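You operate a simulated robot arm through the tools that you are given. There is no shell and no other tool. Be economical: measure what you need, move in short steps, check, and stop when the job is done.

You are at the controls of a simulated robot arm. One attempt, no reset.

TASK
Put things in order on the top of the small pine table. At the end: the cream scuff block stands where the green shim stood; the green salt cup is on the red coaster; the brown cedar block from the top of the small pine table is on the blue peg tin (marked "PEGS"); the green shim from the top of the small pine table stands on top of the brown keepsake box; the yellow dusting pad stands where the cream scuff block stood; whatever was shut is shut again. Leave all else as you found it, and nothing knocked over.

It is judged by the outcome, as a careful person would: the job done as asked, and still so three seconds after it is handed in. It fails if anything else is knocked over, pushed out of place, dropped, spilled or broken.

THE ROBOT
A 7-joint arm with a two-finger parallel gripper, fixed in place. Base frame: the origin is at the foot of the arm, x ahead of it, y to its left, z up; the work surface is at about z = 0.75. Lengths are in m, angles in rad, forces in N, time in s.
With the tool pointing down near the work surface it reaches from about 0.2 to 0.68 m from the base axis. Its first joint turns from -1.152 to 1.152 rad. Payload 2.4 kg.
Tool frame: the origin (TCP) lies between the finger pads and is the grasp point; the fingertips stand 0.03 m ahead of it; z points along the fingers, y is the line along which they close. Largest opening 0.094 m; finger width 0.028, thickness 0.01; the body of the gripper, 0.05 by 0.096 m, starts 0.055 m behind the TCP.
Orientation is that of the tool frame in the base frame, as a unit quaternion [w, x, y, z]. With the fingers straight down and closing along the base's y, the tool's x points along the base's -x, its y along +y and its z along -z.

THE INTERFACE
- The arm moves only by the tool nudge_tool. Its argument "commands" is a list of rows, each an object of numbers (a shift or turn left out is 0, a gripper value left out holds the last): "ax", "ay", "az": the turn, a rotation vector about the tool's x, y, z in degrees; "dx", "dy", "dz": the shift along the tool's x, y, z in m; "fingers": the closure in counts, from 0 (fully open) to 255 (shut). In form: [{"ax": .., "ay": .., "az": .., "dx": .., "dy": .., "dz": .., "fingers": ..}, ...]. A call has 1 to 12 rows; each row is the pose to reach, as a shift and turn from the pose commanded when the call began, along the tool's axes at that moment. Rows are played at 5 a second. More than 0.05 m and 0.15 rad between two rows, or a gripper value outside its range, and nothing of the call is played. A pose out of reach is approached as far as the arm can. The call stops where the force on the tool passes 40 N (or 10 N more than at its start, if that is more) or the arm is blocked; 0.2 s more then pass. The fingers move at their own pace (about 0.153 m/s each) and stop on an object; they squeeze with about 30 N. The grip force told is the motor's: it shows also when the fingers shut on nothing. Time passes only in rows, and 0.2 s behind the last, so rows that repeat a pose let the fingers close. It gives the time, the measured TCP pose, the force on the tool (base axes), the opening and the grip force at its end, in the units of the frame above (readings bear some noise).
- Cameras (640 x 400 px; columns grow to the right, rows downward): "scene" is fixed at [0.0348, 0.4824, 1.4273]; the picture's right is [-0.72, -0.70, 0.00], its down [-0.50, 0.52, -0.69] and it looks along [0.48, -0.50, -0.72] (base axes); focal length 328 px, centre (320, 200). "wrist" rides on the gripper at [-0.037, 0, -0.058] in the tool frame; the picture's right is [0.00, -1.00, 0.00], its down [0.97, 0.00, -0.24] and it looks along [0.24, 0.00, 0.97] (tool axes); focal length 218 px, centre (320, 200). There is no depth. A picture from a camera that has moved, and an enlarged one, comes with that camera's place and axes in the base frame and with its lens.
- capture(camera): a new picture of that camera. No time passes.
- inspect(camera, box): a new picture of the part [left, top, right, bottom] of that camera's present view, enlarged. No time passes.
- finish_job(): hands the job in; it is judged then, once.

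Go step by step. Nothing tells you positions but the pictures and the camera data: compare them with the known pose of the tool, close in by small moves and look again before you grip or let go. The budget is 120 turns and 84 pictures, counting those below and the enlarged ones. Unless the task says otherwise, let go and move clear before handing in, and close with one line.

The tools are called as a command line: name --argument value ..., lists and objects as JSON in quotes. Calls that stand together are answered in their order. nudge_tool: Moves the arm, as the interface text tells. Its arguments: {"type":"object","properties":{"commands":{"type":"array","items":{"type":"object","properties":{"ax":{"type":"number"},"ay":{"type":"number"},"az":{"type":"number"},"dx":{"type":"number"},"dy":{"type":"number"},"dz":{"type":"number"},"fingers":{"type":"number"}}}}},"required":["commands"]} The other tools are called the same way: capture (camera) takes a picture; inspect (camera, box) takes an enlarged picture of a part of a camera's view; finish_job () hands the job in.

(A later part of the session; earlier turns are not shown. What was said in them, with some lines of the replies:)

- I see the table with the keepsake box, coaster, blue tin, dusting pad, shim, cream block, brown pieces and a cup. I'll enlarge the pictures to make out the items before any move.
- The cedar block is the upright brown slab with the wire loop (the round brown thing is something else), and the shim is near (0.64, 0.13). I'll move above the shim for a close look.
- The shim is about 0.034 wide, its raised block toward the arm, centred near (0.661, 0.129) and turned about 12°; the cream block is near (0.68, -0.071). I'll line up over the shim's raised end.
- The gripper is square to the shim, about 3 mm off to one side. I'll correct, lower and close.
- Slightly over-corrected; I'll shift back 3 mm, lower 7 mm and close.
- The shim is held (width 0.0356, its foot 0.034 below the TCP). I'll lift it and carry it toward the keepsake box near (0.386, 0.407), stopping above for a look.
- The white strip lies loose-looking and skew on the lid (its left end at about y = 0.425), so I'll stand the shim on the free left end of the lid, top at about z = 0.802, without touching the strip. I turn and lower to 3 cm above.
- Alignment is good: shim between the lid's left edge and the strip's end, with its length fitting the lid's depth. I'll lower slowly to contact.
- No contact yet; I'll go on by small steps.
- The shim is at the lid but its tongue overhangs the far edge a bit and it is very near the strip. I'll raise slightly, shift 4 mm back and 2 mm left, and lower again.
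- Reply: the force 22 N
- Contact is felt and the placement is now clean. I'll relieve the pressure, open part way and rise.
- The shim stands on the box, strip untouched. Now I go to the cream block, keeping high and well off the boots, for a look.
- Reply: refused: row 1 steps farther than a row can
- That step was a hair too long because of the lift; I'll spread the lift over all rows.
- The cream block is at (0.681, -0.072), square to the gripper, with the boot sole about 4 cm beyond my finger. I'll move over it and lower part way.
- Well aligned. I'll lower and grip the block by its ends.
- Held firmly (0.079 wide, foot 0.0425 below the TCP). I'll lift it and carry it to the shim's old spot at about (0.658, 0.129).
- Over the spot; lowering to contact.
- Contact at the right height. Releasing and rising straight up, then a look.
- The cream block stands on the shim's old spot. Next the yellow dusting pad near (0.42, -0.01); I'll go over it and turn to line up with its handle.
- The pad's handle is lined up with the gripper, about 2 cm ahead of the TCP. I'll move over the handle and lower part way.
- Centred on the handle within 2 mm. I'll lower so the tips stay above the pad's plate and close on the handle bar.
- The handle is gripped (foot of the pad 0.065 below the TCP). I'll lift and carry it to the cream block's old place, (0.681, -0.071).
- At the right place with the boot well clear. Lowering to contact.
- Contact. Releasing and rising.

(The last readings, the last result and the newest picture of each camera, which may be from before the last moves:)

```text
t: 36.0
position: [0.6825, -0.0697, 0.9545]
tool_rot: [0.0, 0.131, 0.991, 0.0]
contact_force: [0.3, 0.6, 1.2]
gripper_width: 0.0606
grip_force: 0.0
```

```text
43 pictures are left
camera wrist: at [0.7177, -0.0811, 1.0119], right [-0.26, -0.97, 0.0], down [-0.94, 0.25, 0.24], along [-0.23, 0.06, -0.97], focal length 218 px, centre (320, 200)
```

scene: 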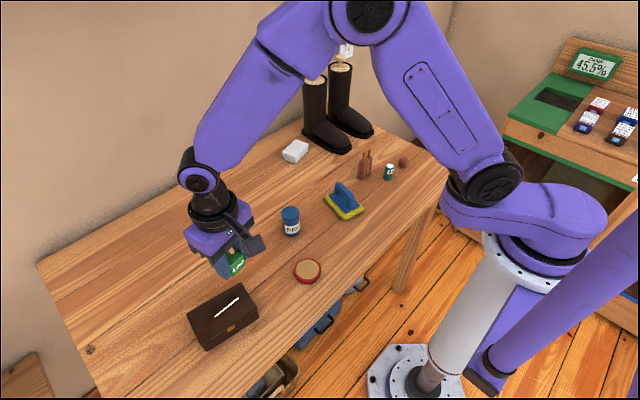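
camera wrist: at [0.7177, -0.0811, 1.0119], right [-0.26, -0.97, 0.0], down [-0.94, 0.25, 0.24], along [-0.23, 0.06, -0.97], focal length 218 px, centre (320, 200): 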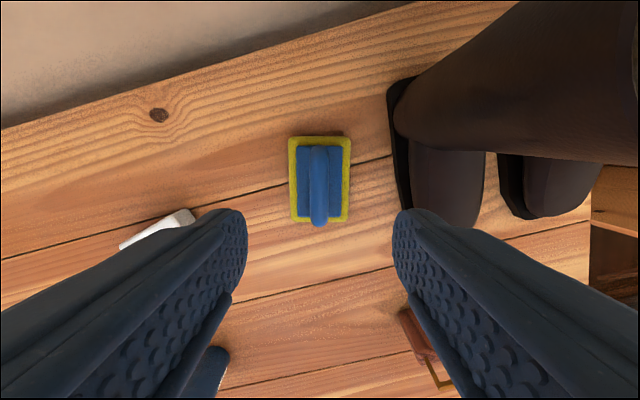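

The pad stands where the cream block was. Next the cedar block at about (0.456, -0.155); I'll retreat from the boots and look down on it.

nudge_tool --commands '[{"dx": 0.0384, "dy": -0.018, "dz": -0.01, "az": -2}, {"dx": 0.0768, "dy": -0.043, "dz": -0.01, "az": -5}, {"dx": 0.1152, "dy": -0.0685, "dz": -0.01, "az": -7}, {"dx": 0.1537, "dy": -0.094, "dz": -0.01, "az": -10}, {"dx": 0.192, "dy": -0.12, "dz": -0.01, "az": -12}, {"dx": 0.2305, "dy": -0.1446, "dz": -0.01, "az": -15}, {"dx": 0.2305, "dy": -0.1446, "dz": -0.01, "az": -15}]'

capture --camera "wrist"

inspect --camera "scene" --box '[330, 130, 430, 200]'

```text
t: 37.6
position: [0.4211, -0.1537, 0.9668]
tool_rot: [0.0, 0.0, 1.0, -0.001]
contact_force: [-0.4, -0.2, 0.8]
gripper_width: 0.0609
grip_force: 0.1
```

```text
42 pictures are left
camera wrist: at [0.4589, -0.1523, 1.0246], right [0.0, -1.0, 0.0], down [-0.97, 0.0, 0.24], along [-0.24, 0.0, -0.97], focal length 218 px, centre (320, 200)
```

wrist: 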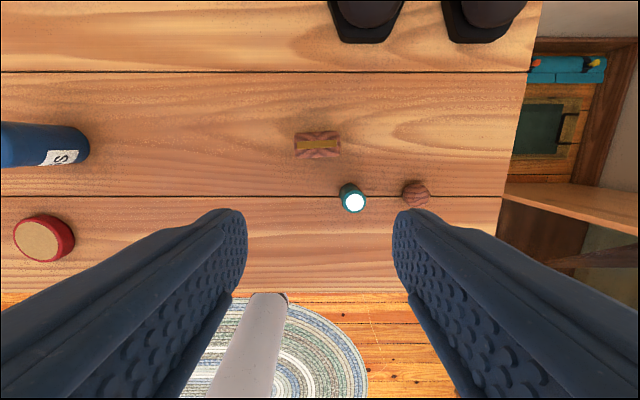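

```text
5.71 times, centred on (380, 165) of scene
camera zoom: at [0.0348, 0.4824, 1.4273], right [-0.72, -0.69, 0.0], down [-0.5, 0.52, -0.69], along [0.48, -0.5, -0.72], focal length 1873 px, centre (-23, 400)
```

zoom: 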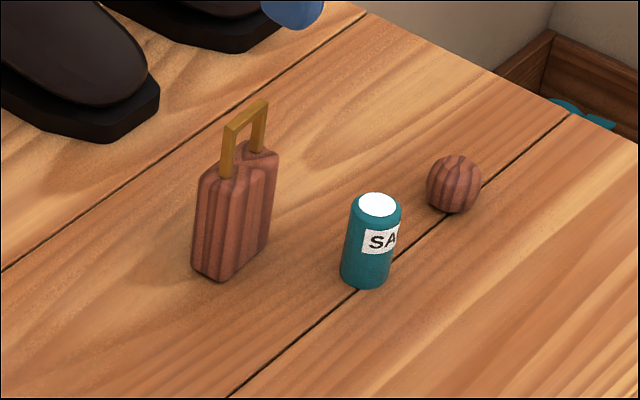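

The cedar block stands at about (0.459, -0.150), its width along y, loop top at about z = 0.855. I'll go above it at a safe height for a closer look.

nudge_tool --commands '[{"dx": -0.019, "dy": 0.002, "dz": 0.02, "az": -4, "fingers": 65}, {"dx": -0.037, "dy": 0.003, "dz": 0.045, "az": -8, "fingers": 65}, {"dx": -0.037, "dy": 0.003, "dz": 0.062, "az": -8}, {"dx": -0.037, "dy": 0.003, "dz": 0.062, "az": -8}]'

capture --camera "wrist"

inspect --camera "scene" --box '[330, 130, 430, 200]'

```text
t: 38.6
position: [0.4582, -0.1491, 0.9002]
tool_rot: [0.0, -0.069, 0.998, 0.0]
contact_force: [0.1, 0.3, 0.0]
gripper_width: 0.0699
grip_force: 0.0
```

```text
40 pictures are left
camera wrist: at [0.4948, -0.1427, 0.9585], right [0.14, -0.99, 0.0], down [-0.96, -0.13, 0.24], along [-0.24, -0.03, -0.97], focal length 218 px, centre (320, 200)
```

wrist: 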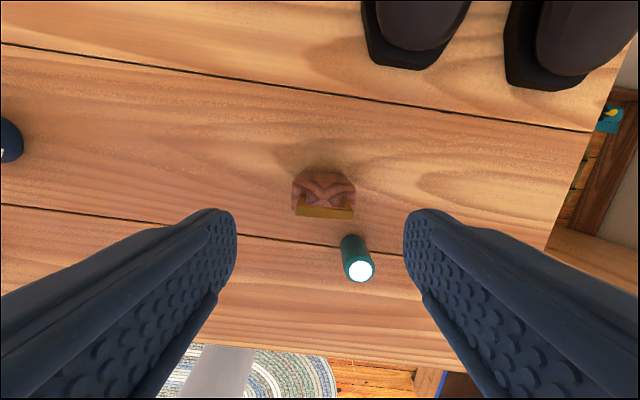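

```text
5.71 times, centred on (380, 165) of scene
camera zoom: at [0.0348, 0.4824, 1.4273], right [-0.72, -0.7, 0.0], down [-0.5, 0.52, -0.69], along [0.48, -0.5, -0.72], focal length 1873 px, centre (-23, 400)
```

zoom: 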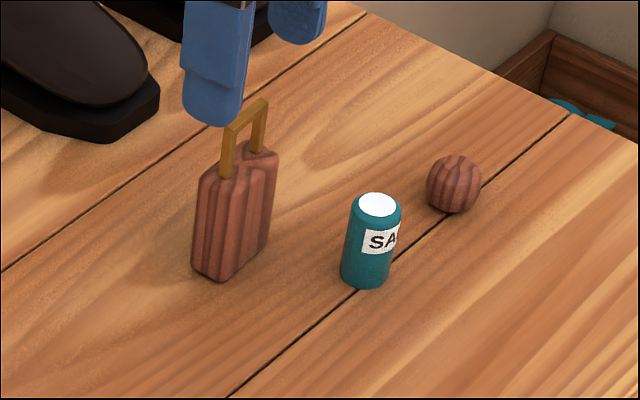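

Nearly centred; I'll correct the turn by 5° and the shift by a few mm, and lower half-way before a check.

nudge_tool --commands '[{"dx": -0.006, "dy": -0.003, "dz": 0.0, "az": 5}, {"dx": -0.006, "dy": -0.003, "dz": 0.02, "az": 5}, {"dx": -0.006, "dy": -0.003, "dz": 0.04, "az": 5}, {"dx": -0.006, "dy": -0.003, "dz": 0.04, "az": 5}]'

capture --camera "wrist"

inspect --camera "scene" --box '[330, 120, 430, 190]'

```text
t: 39.6
position: [0.4629, -0.1517, 0.8609]
tool_rot: [0.0, -0.025, 1.0, 0.0]
contact_force: [-0.5, 0.2, -0.4]
gripper_width: 0.0699
grip_force: 0.0
```

```text
38 pictures are left
camera wrist: at [0.5002, -0.1488, 0.9191], right [0.05, -1.0, 0.0], down [-0.97, -0.05, 0.24], along [-0.24, -0.01, -0.97], focal length 218 px, centre (320, 200)
```

wrist: 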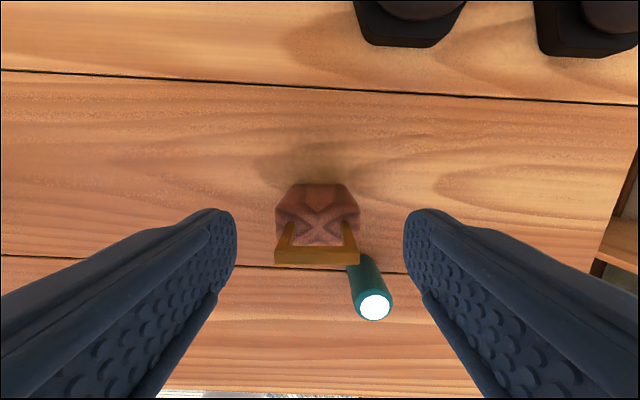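

```text
5.71 times, centred on (380, 155) of scene
camera zoom: at [0.0348, 0.4824, 1.4273], right [-0.72, -0.7, 0.0], down [-0.5, 0.52, -0.69], along [0.48, -0.5, -0.72], focal length 1873 px, centre (-23, 457)
```

zoom: 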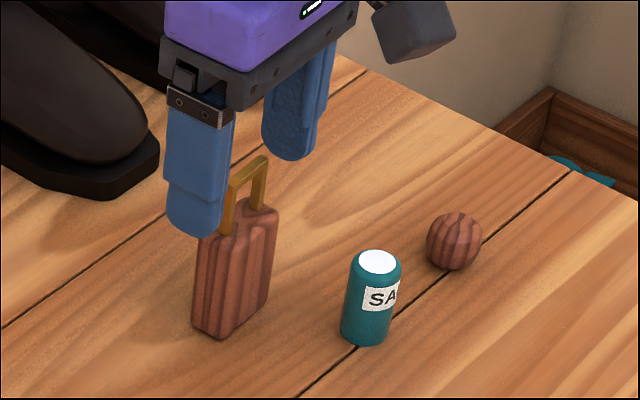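

Aligned well (block 0.04 wide, between the fingers). Lower 4 cm and close.

nudge_tool --commands '[{"dz": 0.02}, {"dz": 0.035}, {"dz": 0.043}, {"dz": 0.043}, {"dz": 0.043, "fingers": 130}, {"dz": 0.043, "fingers": 255}, {"dz": 0.043, "fingers": 255}, {"dz": 0.043, "fingers": 255}]'

inspect --camera "scene" --box '[330, 120, 430, 190]'

capture --camera "wrist"

```text
t: 41.4
position: [0.4639, -0.152, 0.8166]
tool_rot: [0.0, -0.025, 1.0, -0.001]
contact_force: [0.6, -0.7, -0.2]
gripper_width: 0.048
grip_force: 29.8
```

```text
5.71 times, centred on (380, 155) of scene
camera zoom: at [0.0348, 0.4824, 1.4273], right [-0.72, -0.7, 0.0], down [-0.5, 0.52, -0.69], along [0.48, -0.5, -0.72], focal length 1873 px, centre (-23, 457)
```

zoom: 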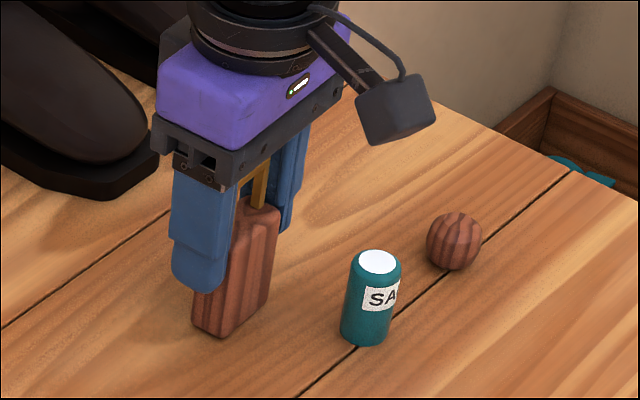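

```text
35 pictures are left
camera wrist: at [0.5012, -0.1488, 0.8751], right [0.05, -1.0, 0.0], down [-0.97, -0.05, 0.24], along [-0.24, -0.01, -0.97], focal length 218 px, centre (320, 200)
```

wrist: 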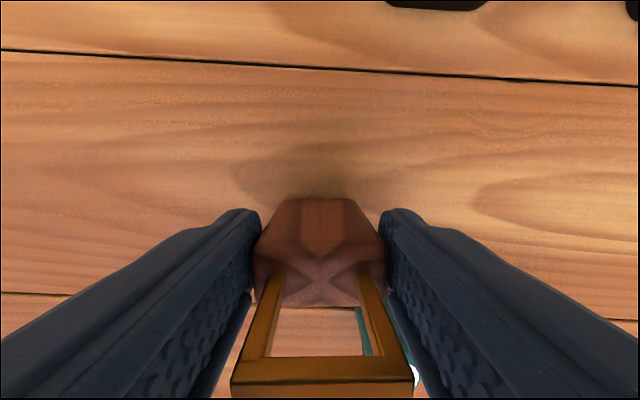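

The cedar block is held (0.048 wide, foot 0.067 below the TCP). I'll lift it well up and carry it near the peg tin to look at the tin.

nudge_tool --commands '[{"dz": -0.04}, {"dz": -0.085}, {"dz": -0.13}, {"dz": -0.16}, {"dx": 0.0035, "dy": 0.042, "dz": -0.16}, {"dx": 0.007, "dy": 0.084, "dz": -0.16}, {"dx": 0.0105, "dy": 0.126, "dz": -0.16}, {"dx": 0.014, "dy": 0.168, "dz": -0.16}, {"dx": 0.0175, "dy": 0.21, "dz": -0.16}, {"dx": 0.021, "dy": 0.2515, "dz": -0.16}, {"dx": 0.021, "dy": 0.2515, "dz": -0.16}]'

capture --camera "wrist"

capture --camera "scene"

```text
t: 43.8
position: [0.4295, 0.1023, 0.9792]
tool_rot: [0.0, -0.025, 1.0, 0.0]
contact_force: [0.3, 0.1, -1.2]
gripper_width: 0.044
grip_force: 30.1
```

```text
34 pictures are left
camera wrist: at [0.4655, 0.1046, 1.0363], right [0.05, -1.0, 0.0], down [-0.97, -0.05, 0.24], along [-0.24, -0.01, -0.97], focal length 218 px, centre (320, 200)
```

wrist: 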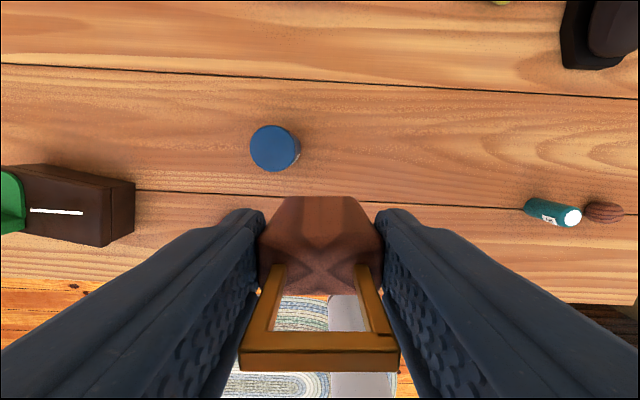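

```text
33 pictures are left
```

scene: 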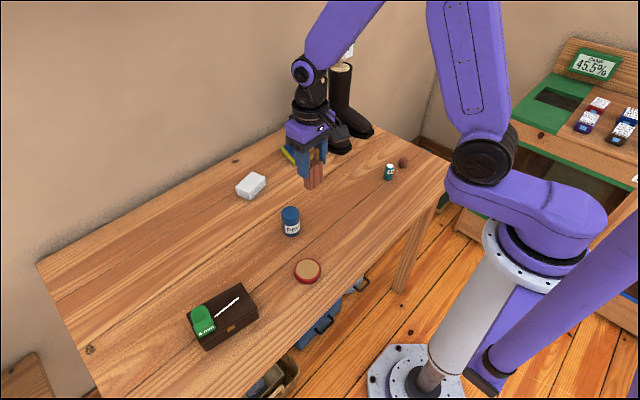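

The opening went from 0.048 to 0.044 and the loop looks different in the picture, so the block may have slipped or tilted. I'll inspect closely.

inspect --camera "scene" --box '[270, 100, 370, 200]'

inspect --camera "wrist" --box '[220, 100, 420, 390]'

```text
4.00 times, centred on (320, 150) of scene
camera zoom: at [0.0348, 0.4824, 1.4273], right [-0.72, -0.7, 0.0], down [-0.5, 0.52, -0.69], along [0.48, -0.5, -0.72], focal length 1311 px, centre (320, 400)
```

zoom: 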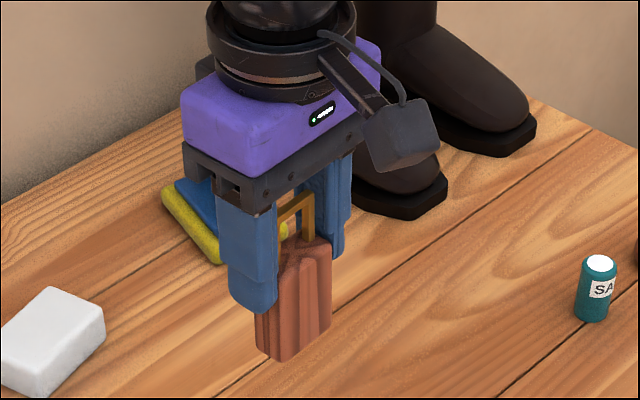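

```text
1.38 times, centred on (320, 245) of wrist
camera zoom: at [0.4655, 0.1046, 1.0363], right [0.05, -1.0, 0.0], down [-0.97, -0.05, 0.24], along [-0.24, -0.01, -0.97], focal length 301 px, centre (320, 138)
```

zoom: 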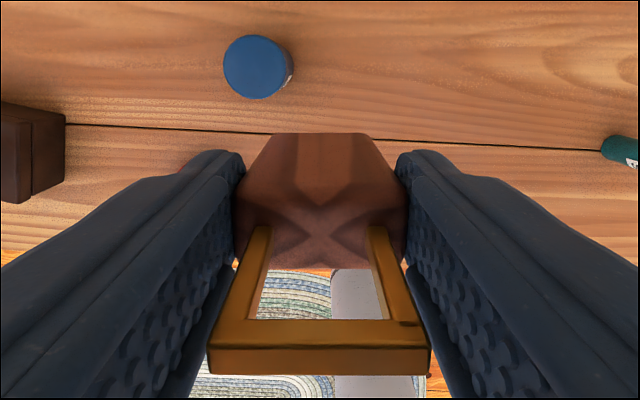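

The block seems to have settled about 4 mm in the grip but is upright. The tin's top is at about (0.461, 0.148, 0.828), 0.041 across. I'll move above it, staying high, and check.

nudge_tool --commands '[{"dx": -0.018, "dy": 0.022}, {"dx": -0.0354, "dy": 0.0439}, {"dx": -0.0354, "dy": 0.0439, "dz": 0.02}, {"dx": -0.0354, "dy": 0.0439, "dz": 0.035}, {"dx": -0.0354, "dy": 0.0439, "dz": 0.035}]'

inspect --camera "scene" --box '[240, 150, 340, 250]'

inspect --camera "wrist" --box '[220, 100, 420, 390]'

```text
t: 45.0
position: [0.4625, 0.1453, 0.9445]
tool_rot: [0.0, -0.027, 1.0, 0.0]
contact_force: [-0.1, 0.2, -0.8]
gripper_width: 0.0437
grip_force: 29.6
```

```text
4.00 times, centred on (290, 200) of scene
camera zoom: at [0.0348, 0.4824, 1.4273], right [-0.72, -0.7, 0.0], down [-0.5, 0.52, -0.69], along [0.48, -0.5, -0.72], focal length 1311 px, centre (440, 200)
```

zoom: 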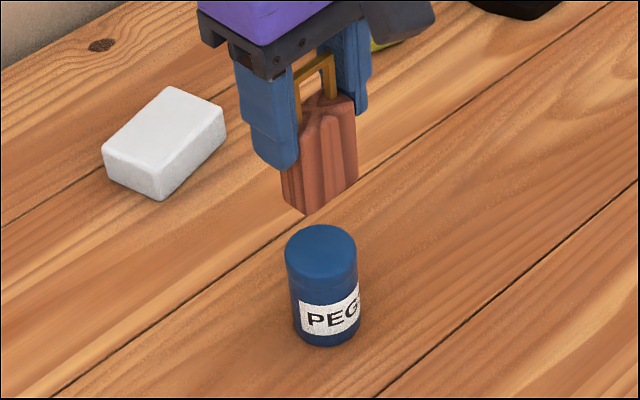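

```text
1.38 times, centred on (320, 245) of wrist
camera zoom: at [0.4986, 0.1486, 1.0022], right [0.05, -1.0, 0.0], down [-0.97, -0.05, 0.24], along [-0.24, -0.01, -0.97], focal length 301 px, centre (320, 138)
```

zoom: 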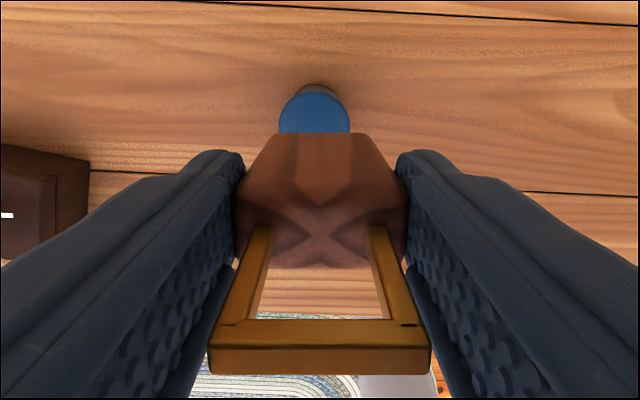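

Almost centred (3 mm to correct). Lower to just above the tin and look again.

nudge_tool --commands '[{"dx": -0.002, "dy": 0.003, "dz": 0.01}, {"dx": -0.002, "dy": 0.003, "dz": 0.025}, {"dx": -0.002, "dy": 0.003, "dz": 0.037}, {"dx": -0.002, "dy": 0.003, "dz": 0.037}]'

inspect --camera "scene" --box '[250, 170, 330, 240]'

inspect --camera "wrist" --box '[220, 100, 420, 390]'

```text
t: 46.0
position: [0.4634, 0.1484, 0.9075]
tool_rot: [0.0, -0.026, 1.0, 0.001]
contact_force: [-0.6, -0.1, -0.5]
gripper_width: 0.0435
grip_force: 30.2
```

```text
5.71 times, centred on (290, 205) of scene
camera zoom: at [0.0348, 0.4824, 1.4273], right [-0.72, -0.7, 0.0], down [-0.5, 0.52, -0.69], along [0.48, -0.5, -0.72], focal length 1873 px, centre (491, 171)
```

zoom: 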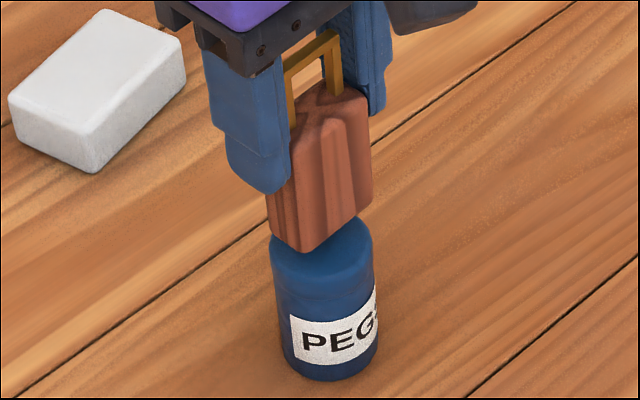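

```text
1.38 times, centred on (320, 245) of wrist
camera zoom: at [0.5007, 0.1499, 0.9651], right [0.05, -1.0, 0.0], down [-0.97, -0.05, 0.24], along [-0.24, -0.01, -0.97], focal length 301 px, centre (320, 138)
```

zoom: 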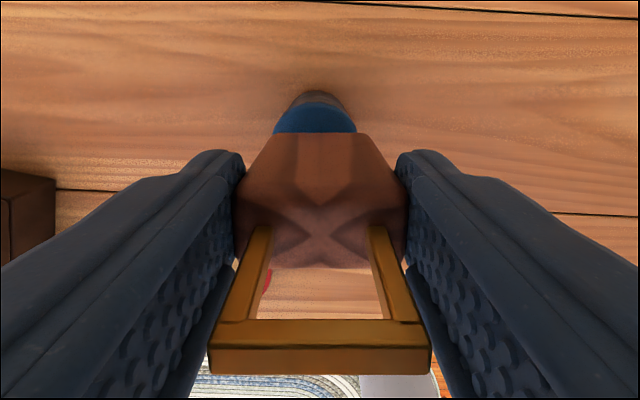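

Centred fore-and-aft; 2 mm more to the left. Lowering in small steps.

nudge_tool --commands '[{"dy": 0.002, "dz": 0.004}, {"dy": 0.002, "dz": 0.008}, {"dy": 0.002, "dz": 0.01}, {"dy": 0.002, "dz": 0.01}]'

inspect --camera "scene" --box '[250, 170, 330, 240]'

```text
t: 47.0
position: [0.464, 0.1494, 0.8973]
tool_rot: [0.0, -0.027, 1.0, 0.0]
contact_force: [0.0, 1.1, -0.1]
gripper_width: 0.0437
grip_force: 30.0
```

```text
5.71 times, centred on (290, 205) of scene
camera zoom: at [0.0348, 0.4824, 1.4273], right [-0.72, -0.7, 0.0], down [-0.5, 0.52, -0.69], along [0.48, -0.5, -0.72], focal length 1873 px, centre (491, 171)
```

zoom: 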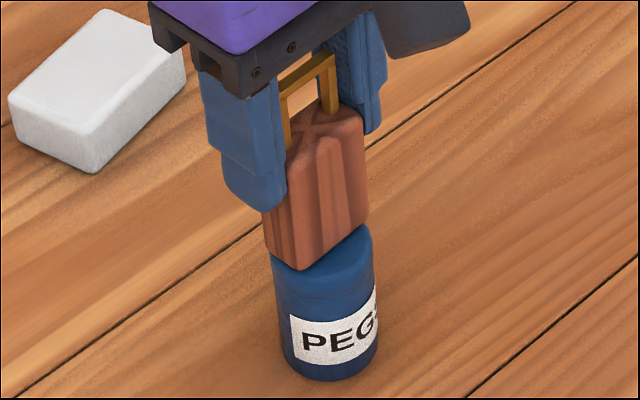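

nudge_tool --commands '[{"dx": 0.0015, "dy": -0.001, "dz": 0.003}, {"dx": 0.0015, "dy": -0.001, "dz": 0.006}, {"dx": 0.0015, "dy": -0.001, "dz": 0.006}]'

```text
t: 47.8
position: [0.4637, 0.1491, 0.8917]
tool_rot: [0.003, -0.025, 1.0, 0.001]
contact_force: [-1.9, -3.6, 30.0]
gripper_width: 0.044
grip_force: 30.4
```

Contact felt at 0.892. I'll ease off a little and check that it sits on the tin.

nudge_tool --commands '[{"dz": -0.0015}, {"dz": -0.002}]'

inspect --camera "scene" --box '[250, 170, 330, 240]'

inspect --camera "wrist" --box '[220, 100, 420, 390]'

```text
t: 48.4
position: [0.4623, 0.1495, 0.8931]
tool_rot: [0.001, -0.025, 1.0, 0.0]
contact_force: [2.5, -1.0, 7.6]
gripper_width: 0.0437
grip_force: 30.2
```

```text
5.71 times, centred on (290, 205) of scene
camera zoom: at [0.0348, 0.4823, 1.4273], right [-0.72, -0.7, 0.0], down [-0.5, 0.52, -0.69], along [0.48, -0.5, -0.72], focal length 1873 px, centre (491, 171)
```

zoom: 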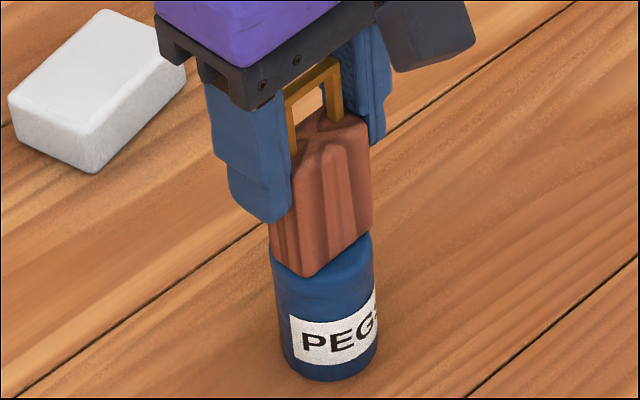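

```text
1.38 times, centred on (320, 245) of wrist
camera zoom: at [0.4999, 0.1516, 0.9497], right [0.05, -1.0, 0.0], down [-0.97, -0.05, 0.24], along [-0.24, -0.01, -0.97], focal length 301 px, centre (320, 138)
```

zoom: 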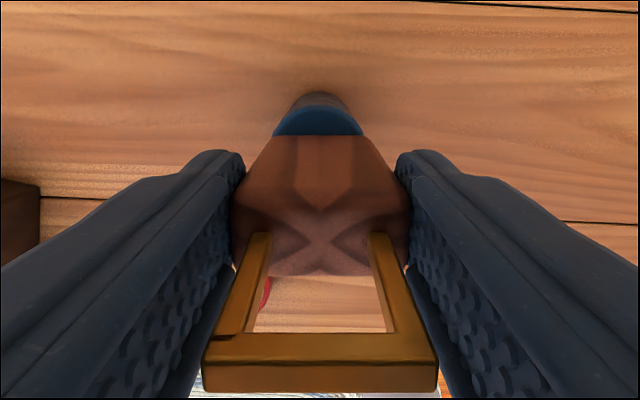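

The block sits centred on the tin. I'll release gently and rise straight up.

nudge_tool --commands '[{"dz": 0.0, "fingers": 120}, {"dz": 0.0, "fingers": 90}, {"dz": 0.0, "fingers": 65}, {"dz": 0.0, "fingers": 65}, {"dz": -0.02, "fingers": 65}, {"dz": -0.05, "fingers": 65}, {"dz": -0.09, "fingers": 65}, {"dz": -0.12, "fingers": 65}]'

inspect --camera "scene" --box '[250, 160, 340, 240]'

capture --camera "wrist"

```text
t: 50.2
position: [0.4616, 0.1516, 1.0123]
tool_rot: [0.0, -0.026, 1.0, 0.0]
contact_force: [-0.2, -0.2, 0.1]
gripper_width: 0.07
grip_force: 0.1
```

```text
5.00 times, centred on (295, 200) of scene
camera zoom: at [0.0348, 0.4824, 1.4273], right [-0.72, -0.7, 0.0], down [-0.5, 0.52, -0.69], along [0.48, -0.5, -0.72], focal length 1639 px, centre (445, 200)
```

zoom: 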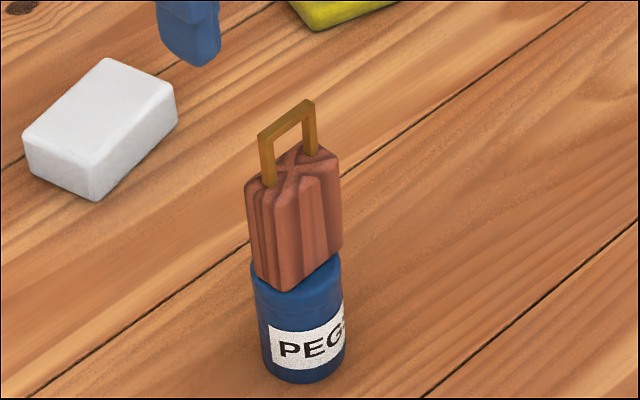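

```text
22 pictures are left
camera wrist: at [0.4995, 0.1535, 1.0702], right [0.05, -1.0, 0.0], down [-0.97, -0.05, 0.24], along [-0.24, -0.01, -0.97], focal length 218 px, centre (320, 200)
```

wrist: 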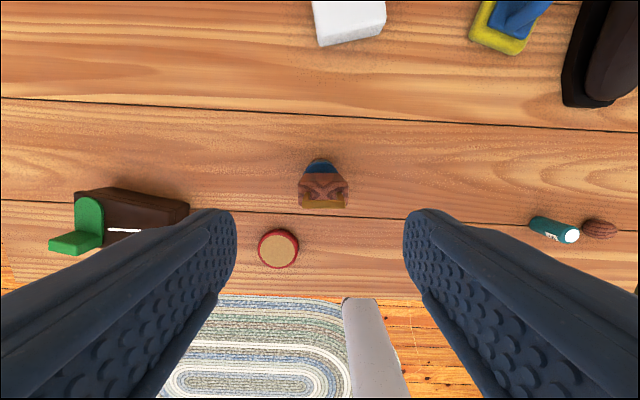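

The cedar block stands on the tin. Coaster is at about (0.343, 0.207); now to the salt cup near (0.40, -0.20).

nudge_tool --commands '[{"dx": 0.012, "dy": -0.0407}, {"dx": 0.024, "dy": -0.0813}, {"dx": 0.036, "dy": -0.122}, {"dx": 0.0486, "dy": -0.1627, "dz": 0.012}, {"dx": 0.0607, "dy": -0.2033, "dz": 0.024}, {"dx": 0.0728, "dy": -0.244, "dz": 0.036}, {"dx": 0.085, "dy": -0.2847, "dz": 0.048}, {"dx": 0.0971, "dy": -0.3253, "dz": 0.06}, {"dx": 0.0971, "dy": -0.3253, "dz": 0.06}]'

capture --camera "wrist"

```text
t: 52.2
position: [0.3811, -0.1816, 0.9514]
tool_rot: [0.0, -0.026, 1.0, 0.001]
contact_force: [0.9, 0.3, 0.3]
gripper_width: 0.0701
grip_force: 0.1
```

```text
21 pictures are left
camera wrist: at [0.4185, -0.1793, 1.0089], right [0.05, -1.0, 0.0], down [-0.97, -0.05, 0.24], along [-0.24, -0.01, -0.97], focal length 218 px, centre (320, 200)
```

wrist: 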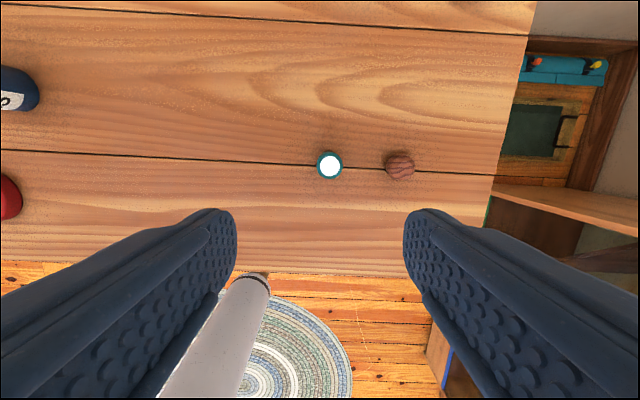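

The cup is at about (0.401, -0.189), 0.025 wide, top near 0.803; the brown ball is 6 cm to its right. I'll narrow the fingers to 0.05 and go above it.

nudge_tool --commands '[{"dx": -0.01, "dy": -0.004, "dz": 0.03, "fingers": 120}, {"dx": -0.0195, "dy": -0.0085, "dz": 0.065, "fingers": 120}, {"dx": -0.0195, "dy": -0.0085, "dz": 0.1, "fingers": 120}, {"dx": -0.0195, "dy": -0.0085, "dz": 0.1, "fingers": 120}]'

capture --camera "wrist"

```text
t: 53.2
position: [0.4024, -0.1882, 0.8506]
tool_rot: [0.0, -0.026, 1.0, 0.001]
contact_force: [-0.6, -0.6, -0.2]
gripper_width: 0.05
grip_force: 0.0
```

```text
20 pictures are left
camera wrist: at [0.4397, -0.1852, 0.91], right [0.05, -1.0, 0.0], down [-0.97, -0.05, 0.24], along [-0.24, -0.01, -0.97], focal length 218 px, centre (320, 200)
```

wrist: 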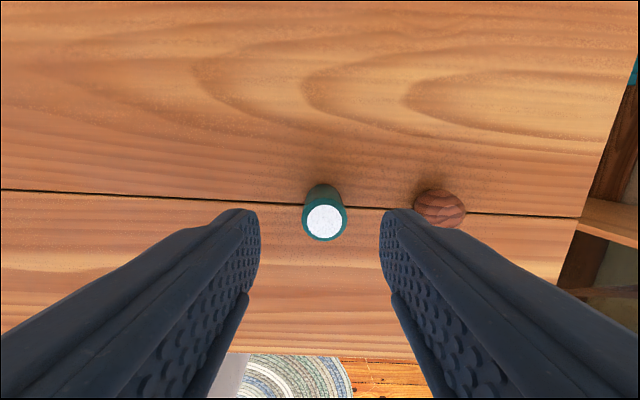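

Well centred. Lower 6 cm and close.

nudge_tool --commands '[{"dy": -0.002, "dz": 0.02}, {"dy": -0.002, "dz": 0.04}, {"dy": -0.002, "dz": 0.058}, {"dy": -0.002, "dz": 0.058}, {"dy": -0.002, "dz": 0.058, "fingers": 170}, {"dy": -0.002, "dz": 0.058, "fingers": 255}, {"dy": -0.002, "dz": 0.058, "fingers": 255}, {"dy": -0.002, "dz": 0.058, "fingers": 255}]'

capture --camera "wrist"

```text
t: 55.0
position: [0.4022, -0.1887, 0.7942]
tool_rot: [0.001, -0.026, 1.0, 0.0]
contact_force: [0.9, 0.9, 0.7]
gripper_width: 0.0248
grip_force: 29.6
```

```text
19 pictures are left
camera wrist: at [0.4401, -0.1871, 0.8523], right [0.05, -1.0, 0.0], down [-0.97, -0.05, 0.24], along [-0.24, -0.01, -0.97], focal length 218 px, centre (320, 200)
```

wrist: 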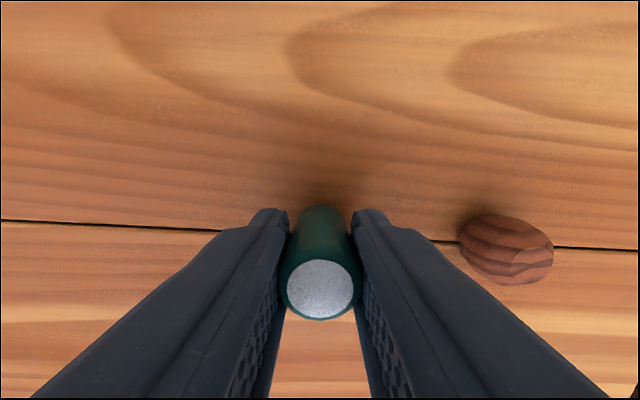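

The cup is held upright (foot 0.044 below the TCP). I'll lift it and carry it toward the coaster, passing on the arm's side of the tin.

nudge_tool --commands '[{"dz": -0.03}, {"dz": -0.065}, {"dz": -0.1}, {"dx": 0.0124, "dy": 0.0387, "dz": -0.1}, {"dx": 0.0248, "dy": 0.0774, "dz": -0.1}, {"dx": 0.0372, "dy": 0.1161, "dz": -0.1}, {"dx": 0.0496, "dy": 0.1548, "dz": -0.1}, {"dx": 0.062, "dy": 0.1935, "dz": -0.1}, {"dx": 0.058, "dy": 0.233, "dz": -0.1}, {"dx": 0.0545, "dy": 0.2725, "dz": -0.1}, {"dx": 0.0508, "dy": 0.312, "dz": -0.1}, {"dx": 0.0508, "dy": 0.312, "dz": -0.1}]'

capture --camera "wrist"

capture --camera "scene"

```text
t: 57.6
position: [0.3358, 0.1202, 0.8962]
tool_rot: [0.0, -0.025, 1.0, 0.0]
contact_force: [-0.6, 0.8, -0.3]
gripper_width: 0.0246
grip_force: 30.2
```

```text
18 pictures are left
camera wrist: at [0.3731, 0.123, 0.9545], right [0.05, -1.0, 0.0], down [-0.97, -0.05, 0.24], along [-0.24, -0.01, -0.97], focal length 218 px, centre (320, 200)
```

wrist: 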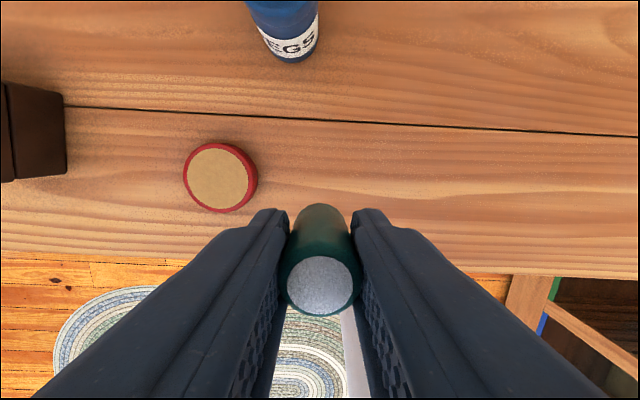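

```text
17 pictures are left
```

scene: 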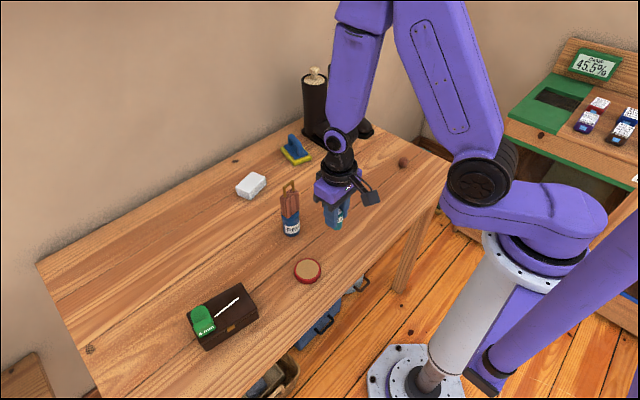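

The coaster's centre is 9 cm to the left and 1 cm ahead of the cup. I'll move over it and lower part way.

nudge_tool --commands '[{"dx": -0.003, "dy": 0.03}, {"dx": -0.006, "dy": 0.06}, {"dx": -0.009, "dy": 0.09}, {"dx": -0.009, "dy": 0.09, "dz": 0.025}, {"dx": -0.009, "dy": 0.09, "dz": 0.06}, {"dx": -0.009, "dy": 0.09, "dz": 0.06}]'

capture --camera "wrist"

inspect --camera "scene" --box '[250, 190, 370, 300]'

```text
t: 59.0
position: [0.3423, 0.2087, 0.8334]
tool_rot: [-0.001, -0.026, 1.0, 0.0]
contact_force: [0.2, 0.3, -0.2]
gripper_width: 0.0245
grip_force: 30.0
```

```text
16 pictures are left
camera wrist: at [0.3795, 0.2105, 0.8915], right [0.05, -1.0, 0.0], down [-0.97, -0.05, 0.24], along [-0.24, -0.01, -0.97], focal length 218 px, centre (320, 200)
```

wrist: 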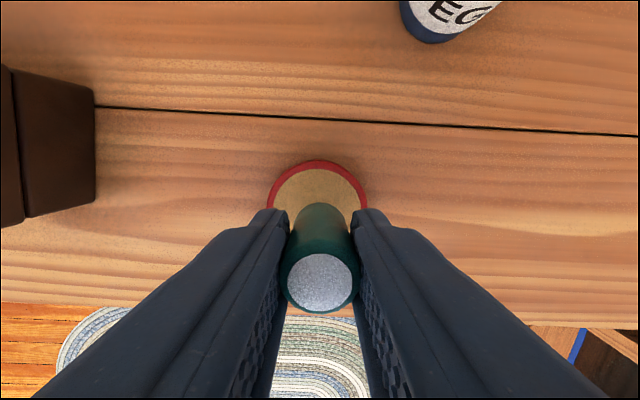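

```text
3.64 times, centred on (310, 245) of scene
camera zoom: at [0.0348, 0.4824, 1.4273], right [-0.72, -0.7, 0.0], down [-0.5, 0.52, -0.69], along [0.48, -0.5, -0.72], focal length 1192 px, centre (356, 36)
```

zoom: 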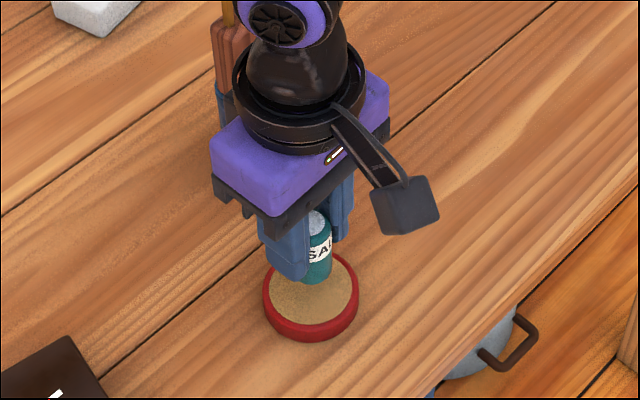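

The cup is centred over the coaster within 2 mm. Lowering gently.

nudge_tool --commands '[{"dy": 0.001, "dz": 0.008}, {"dy": 0.001, "dz": 0.015}, {"dy": 0.001, "dz": 0.02}, {"dy": 0.001, "dz": 0.02}]'

```text
t: 60.0
position: [0.3412, 0.2102, 0.8132]
tool_rot: [-0.001, -0.025, 1.0, 0.0]
contact_force: [0.5, -0.4, -0.7]
gripper_width: 0.0247
grip_force: 29.8
```

nudge_tool --commands '[{"dz": 0.002}, {"dz": 0.004}, {"dz": 0.004}]'

```text
t: 60.8
position: [0.3418, 0.2091, 0.8103]
tool_rot: [0.001, -0.025, 1.0, 0.0]
contact_force: [-0.9, 2.6, 14.9]
gripper_width: 0.0245
grip_force: 30.1
```

Contact with the coaster at 0.810. I'll ease off, open part way and rise straight up.

nudge_tool --commands '[{"dz": -0.001}, {"dz": -0.001, "fingers": 190}, {"dz": -0.001, "fingers": 140}, {"dz": -0.001, "fingers": 110}, {"dz": -0.001, "fingers": 110}, {"dz": -0.02, "fingers": 110}, {"dz": -0.05, "fingers": 110}, {"dz": -0.09, "fingers": 110}, {"dz": -0.13, "fingers": 110}, {"dz": -0.17, "fingers": 110}, {"dx": 0.03, "dz": -0.2, "fingers": 110}]'

capture --camera "scene"

capture --camera "wrist"

```text
t: 63.2
position: [0.312, 0.2069, 1.0124]
tool_rot: [0.0, -0.026, 1.0, 0.0]
contact_force: [-1.0, 0.3, 0.7]
gripper_width: 0.0534
grip_force: 0.0
```

```text
14 pictures are left
```

scene: 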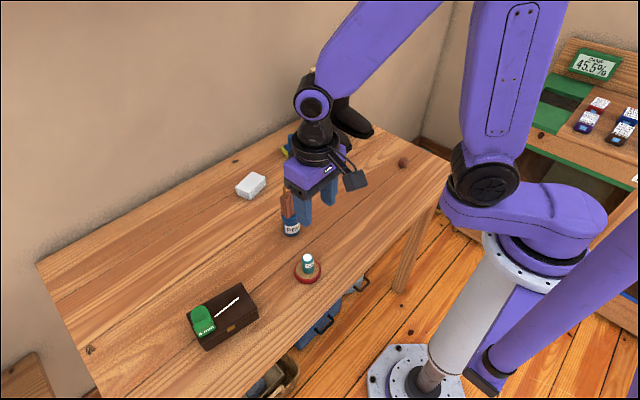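

```text
13 pictures are left
camera wrist: at [0.3488, 0.209, 1.0702], right [0.05, -1.0, 0.0], down [-0.97, -0.05, 0.24], along [-0.24, -0.01, -0.97], focal length 218 px, centre (320, 200)
```

wrist: 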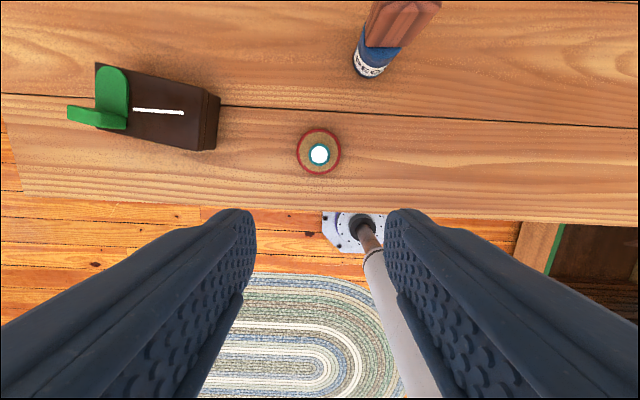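

All five items look in place. I'll take two close looks to confirm before handing in.

inspect --camera "scene" --box '[170, 220, 340, 360]'

inspect --camera "scene" --box '[220, 90, 420, 250]'

```text
2.86 times, centred on (255, 290) of scene
camera zoom: at [0.0349, 0.4824, 1.4273], right [-0.72, -0.69, 0.0], down [-0.5, 0.52, -0.69], along [0.48, -0.5, -0.72], focal length 937 px, centre (506, -57)
```

zoom: 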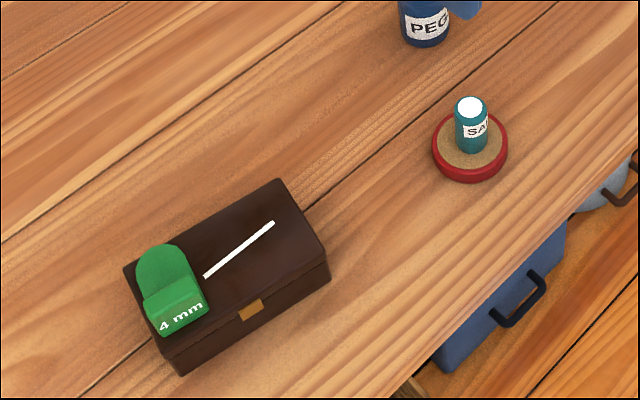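

```text
2.50 times, centred on (320, 170) of scene
camera zoom: at [0.0349, 0.4824, 1.4273], right [-0.72, -0.69, 0.0], down [-0.5, 0.52, -0.69], along [0.48, -0.5, -0.72], focal length 820 px, centre (320, 275)
```

zoom: 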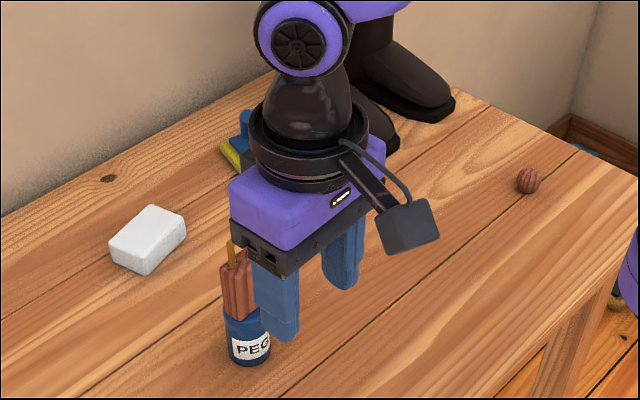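

Everything stands as asked: shim on the box, cup on the coaster, cedar block on the tin, and the cream block and pad in their new places. The gripper is clear, so I'm handing in.

finish_job

```text
The job is handed in.
```

The job is handed in: all five items are in their asked places, and in my last pictures nothing else had been knocked over or shifted.
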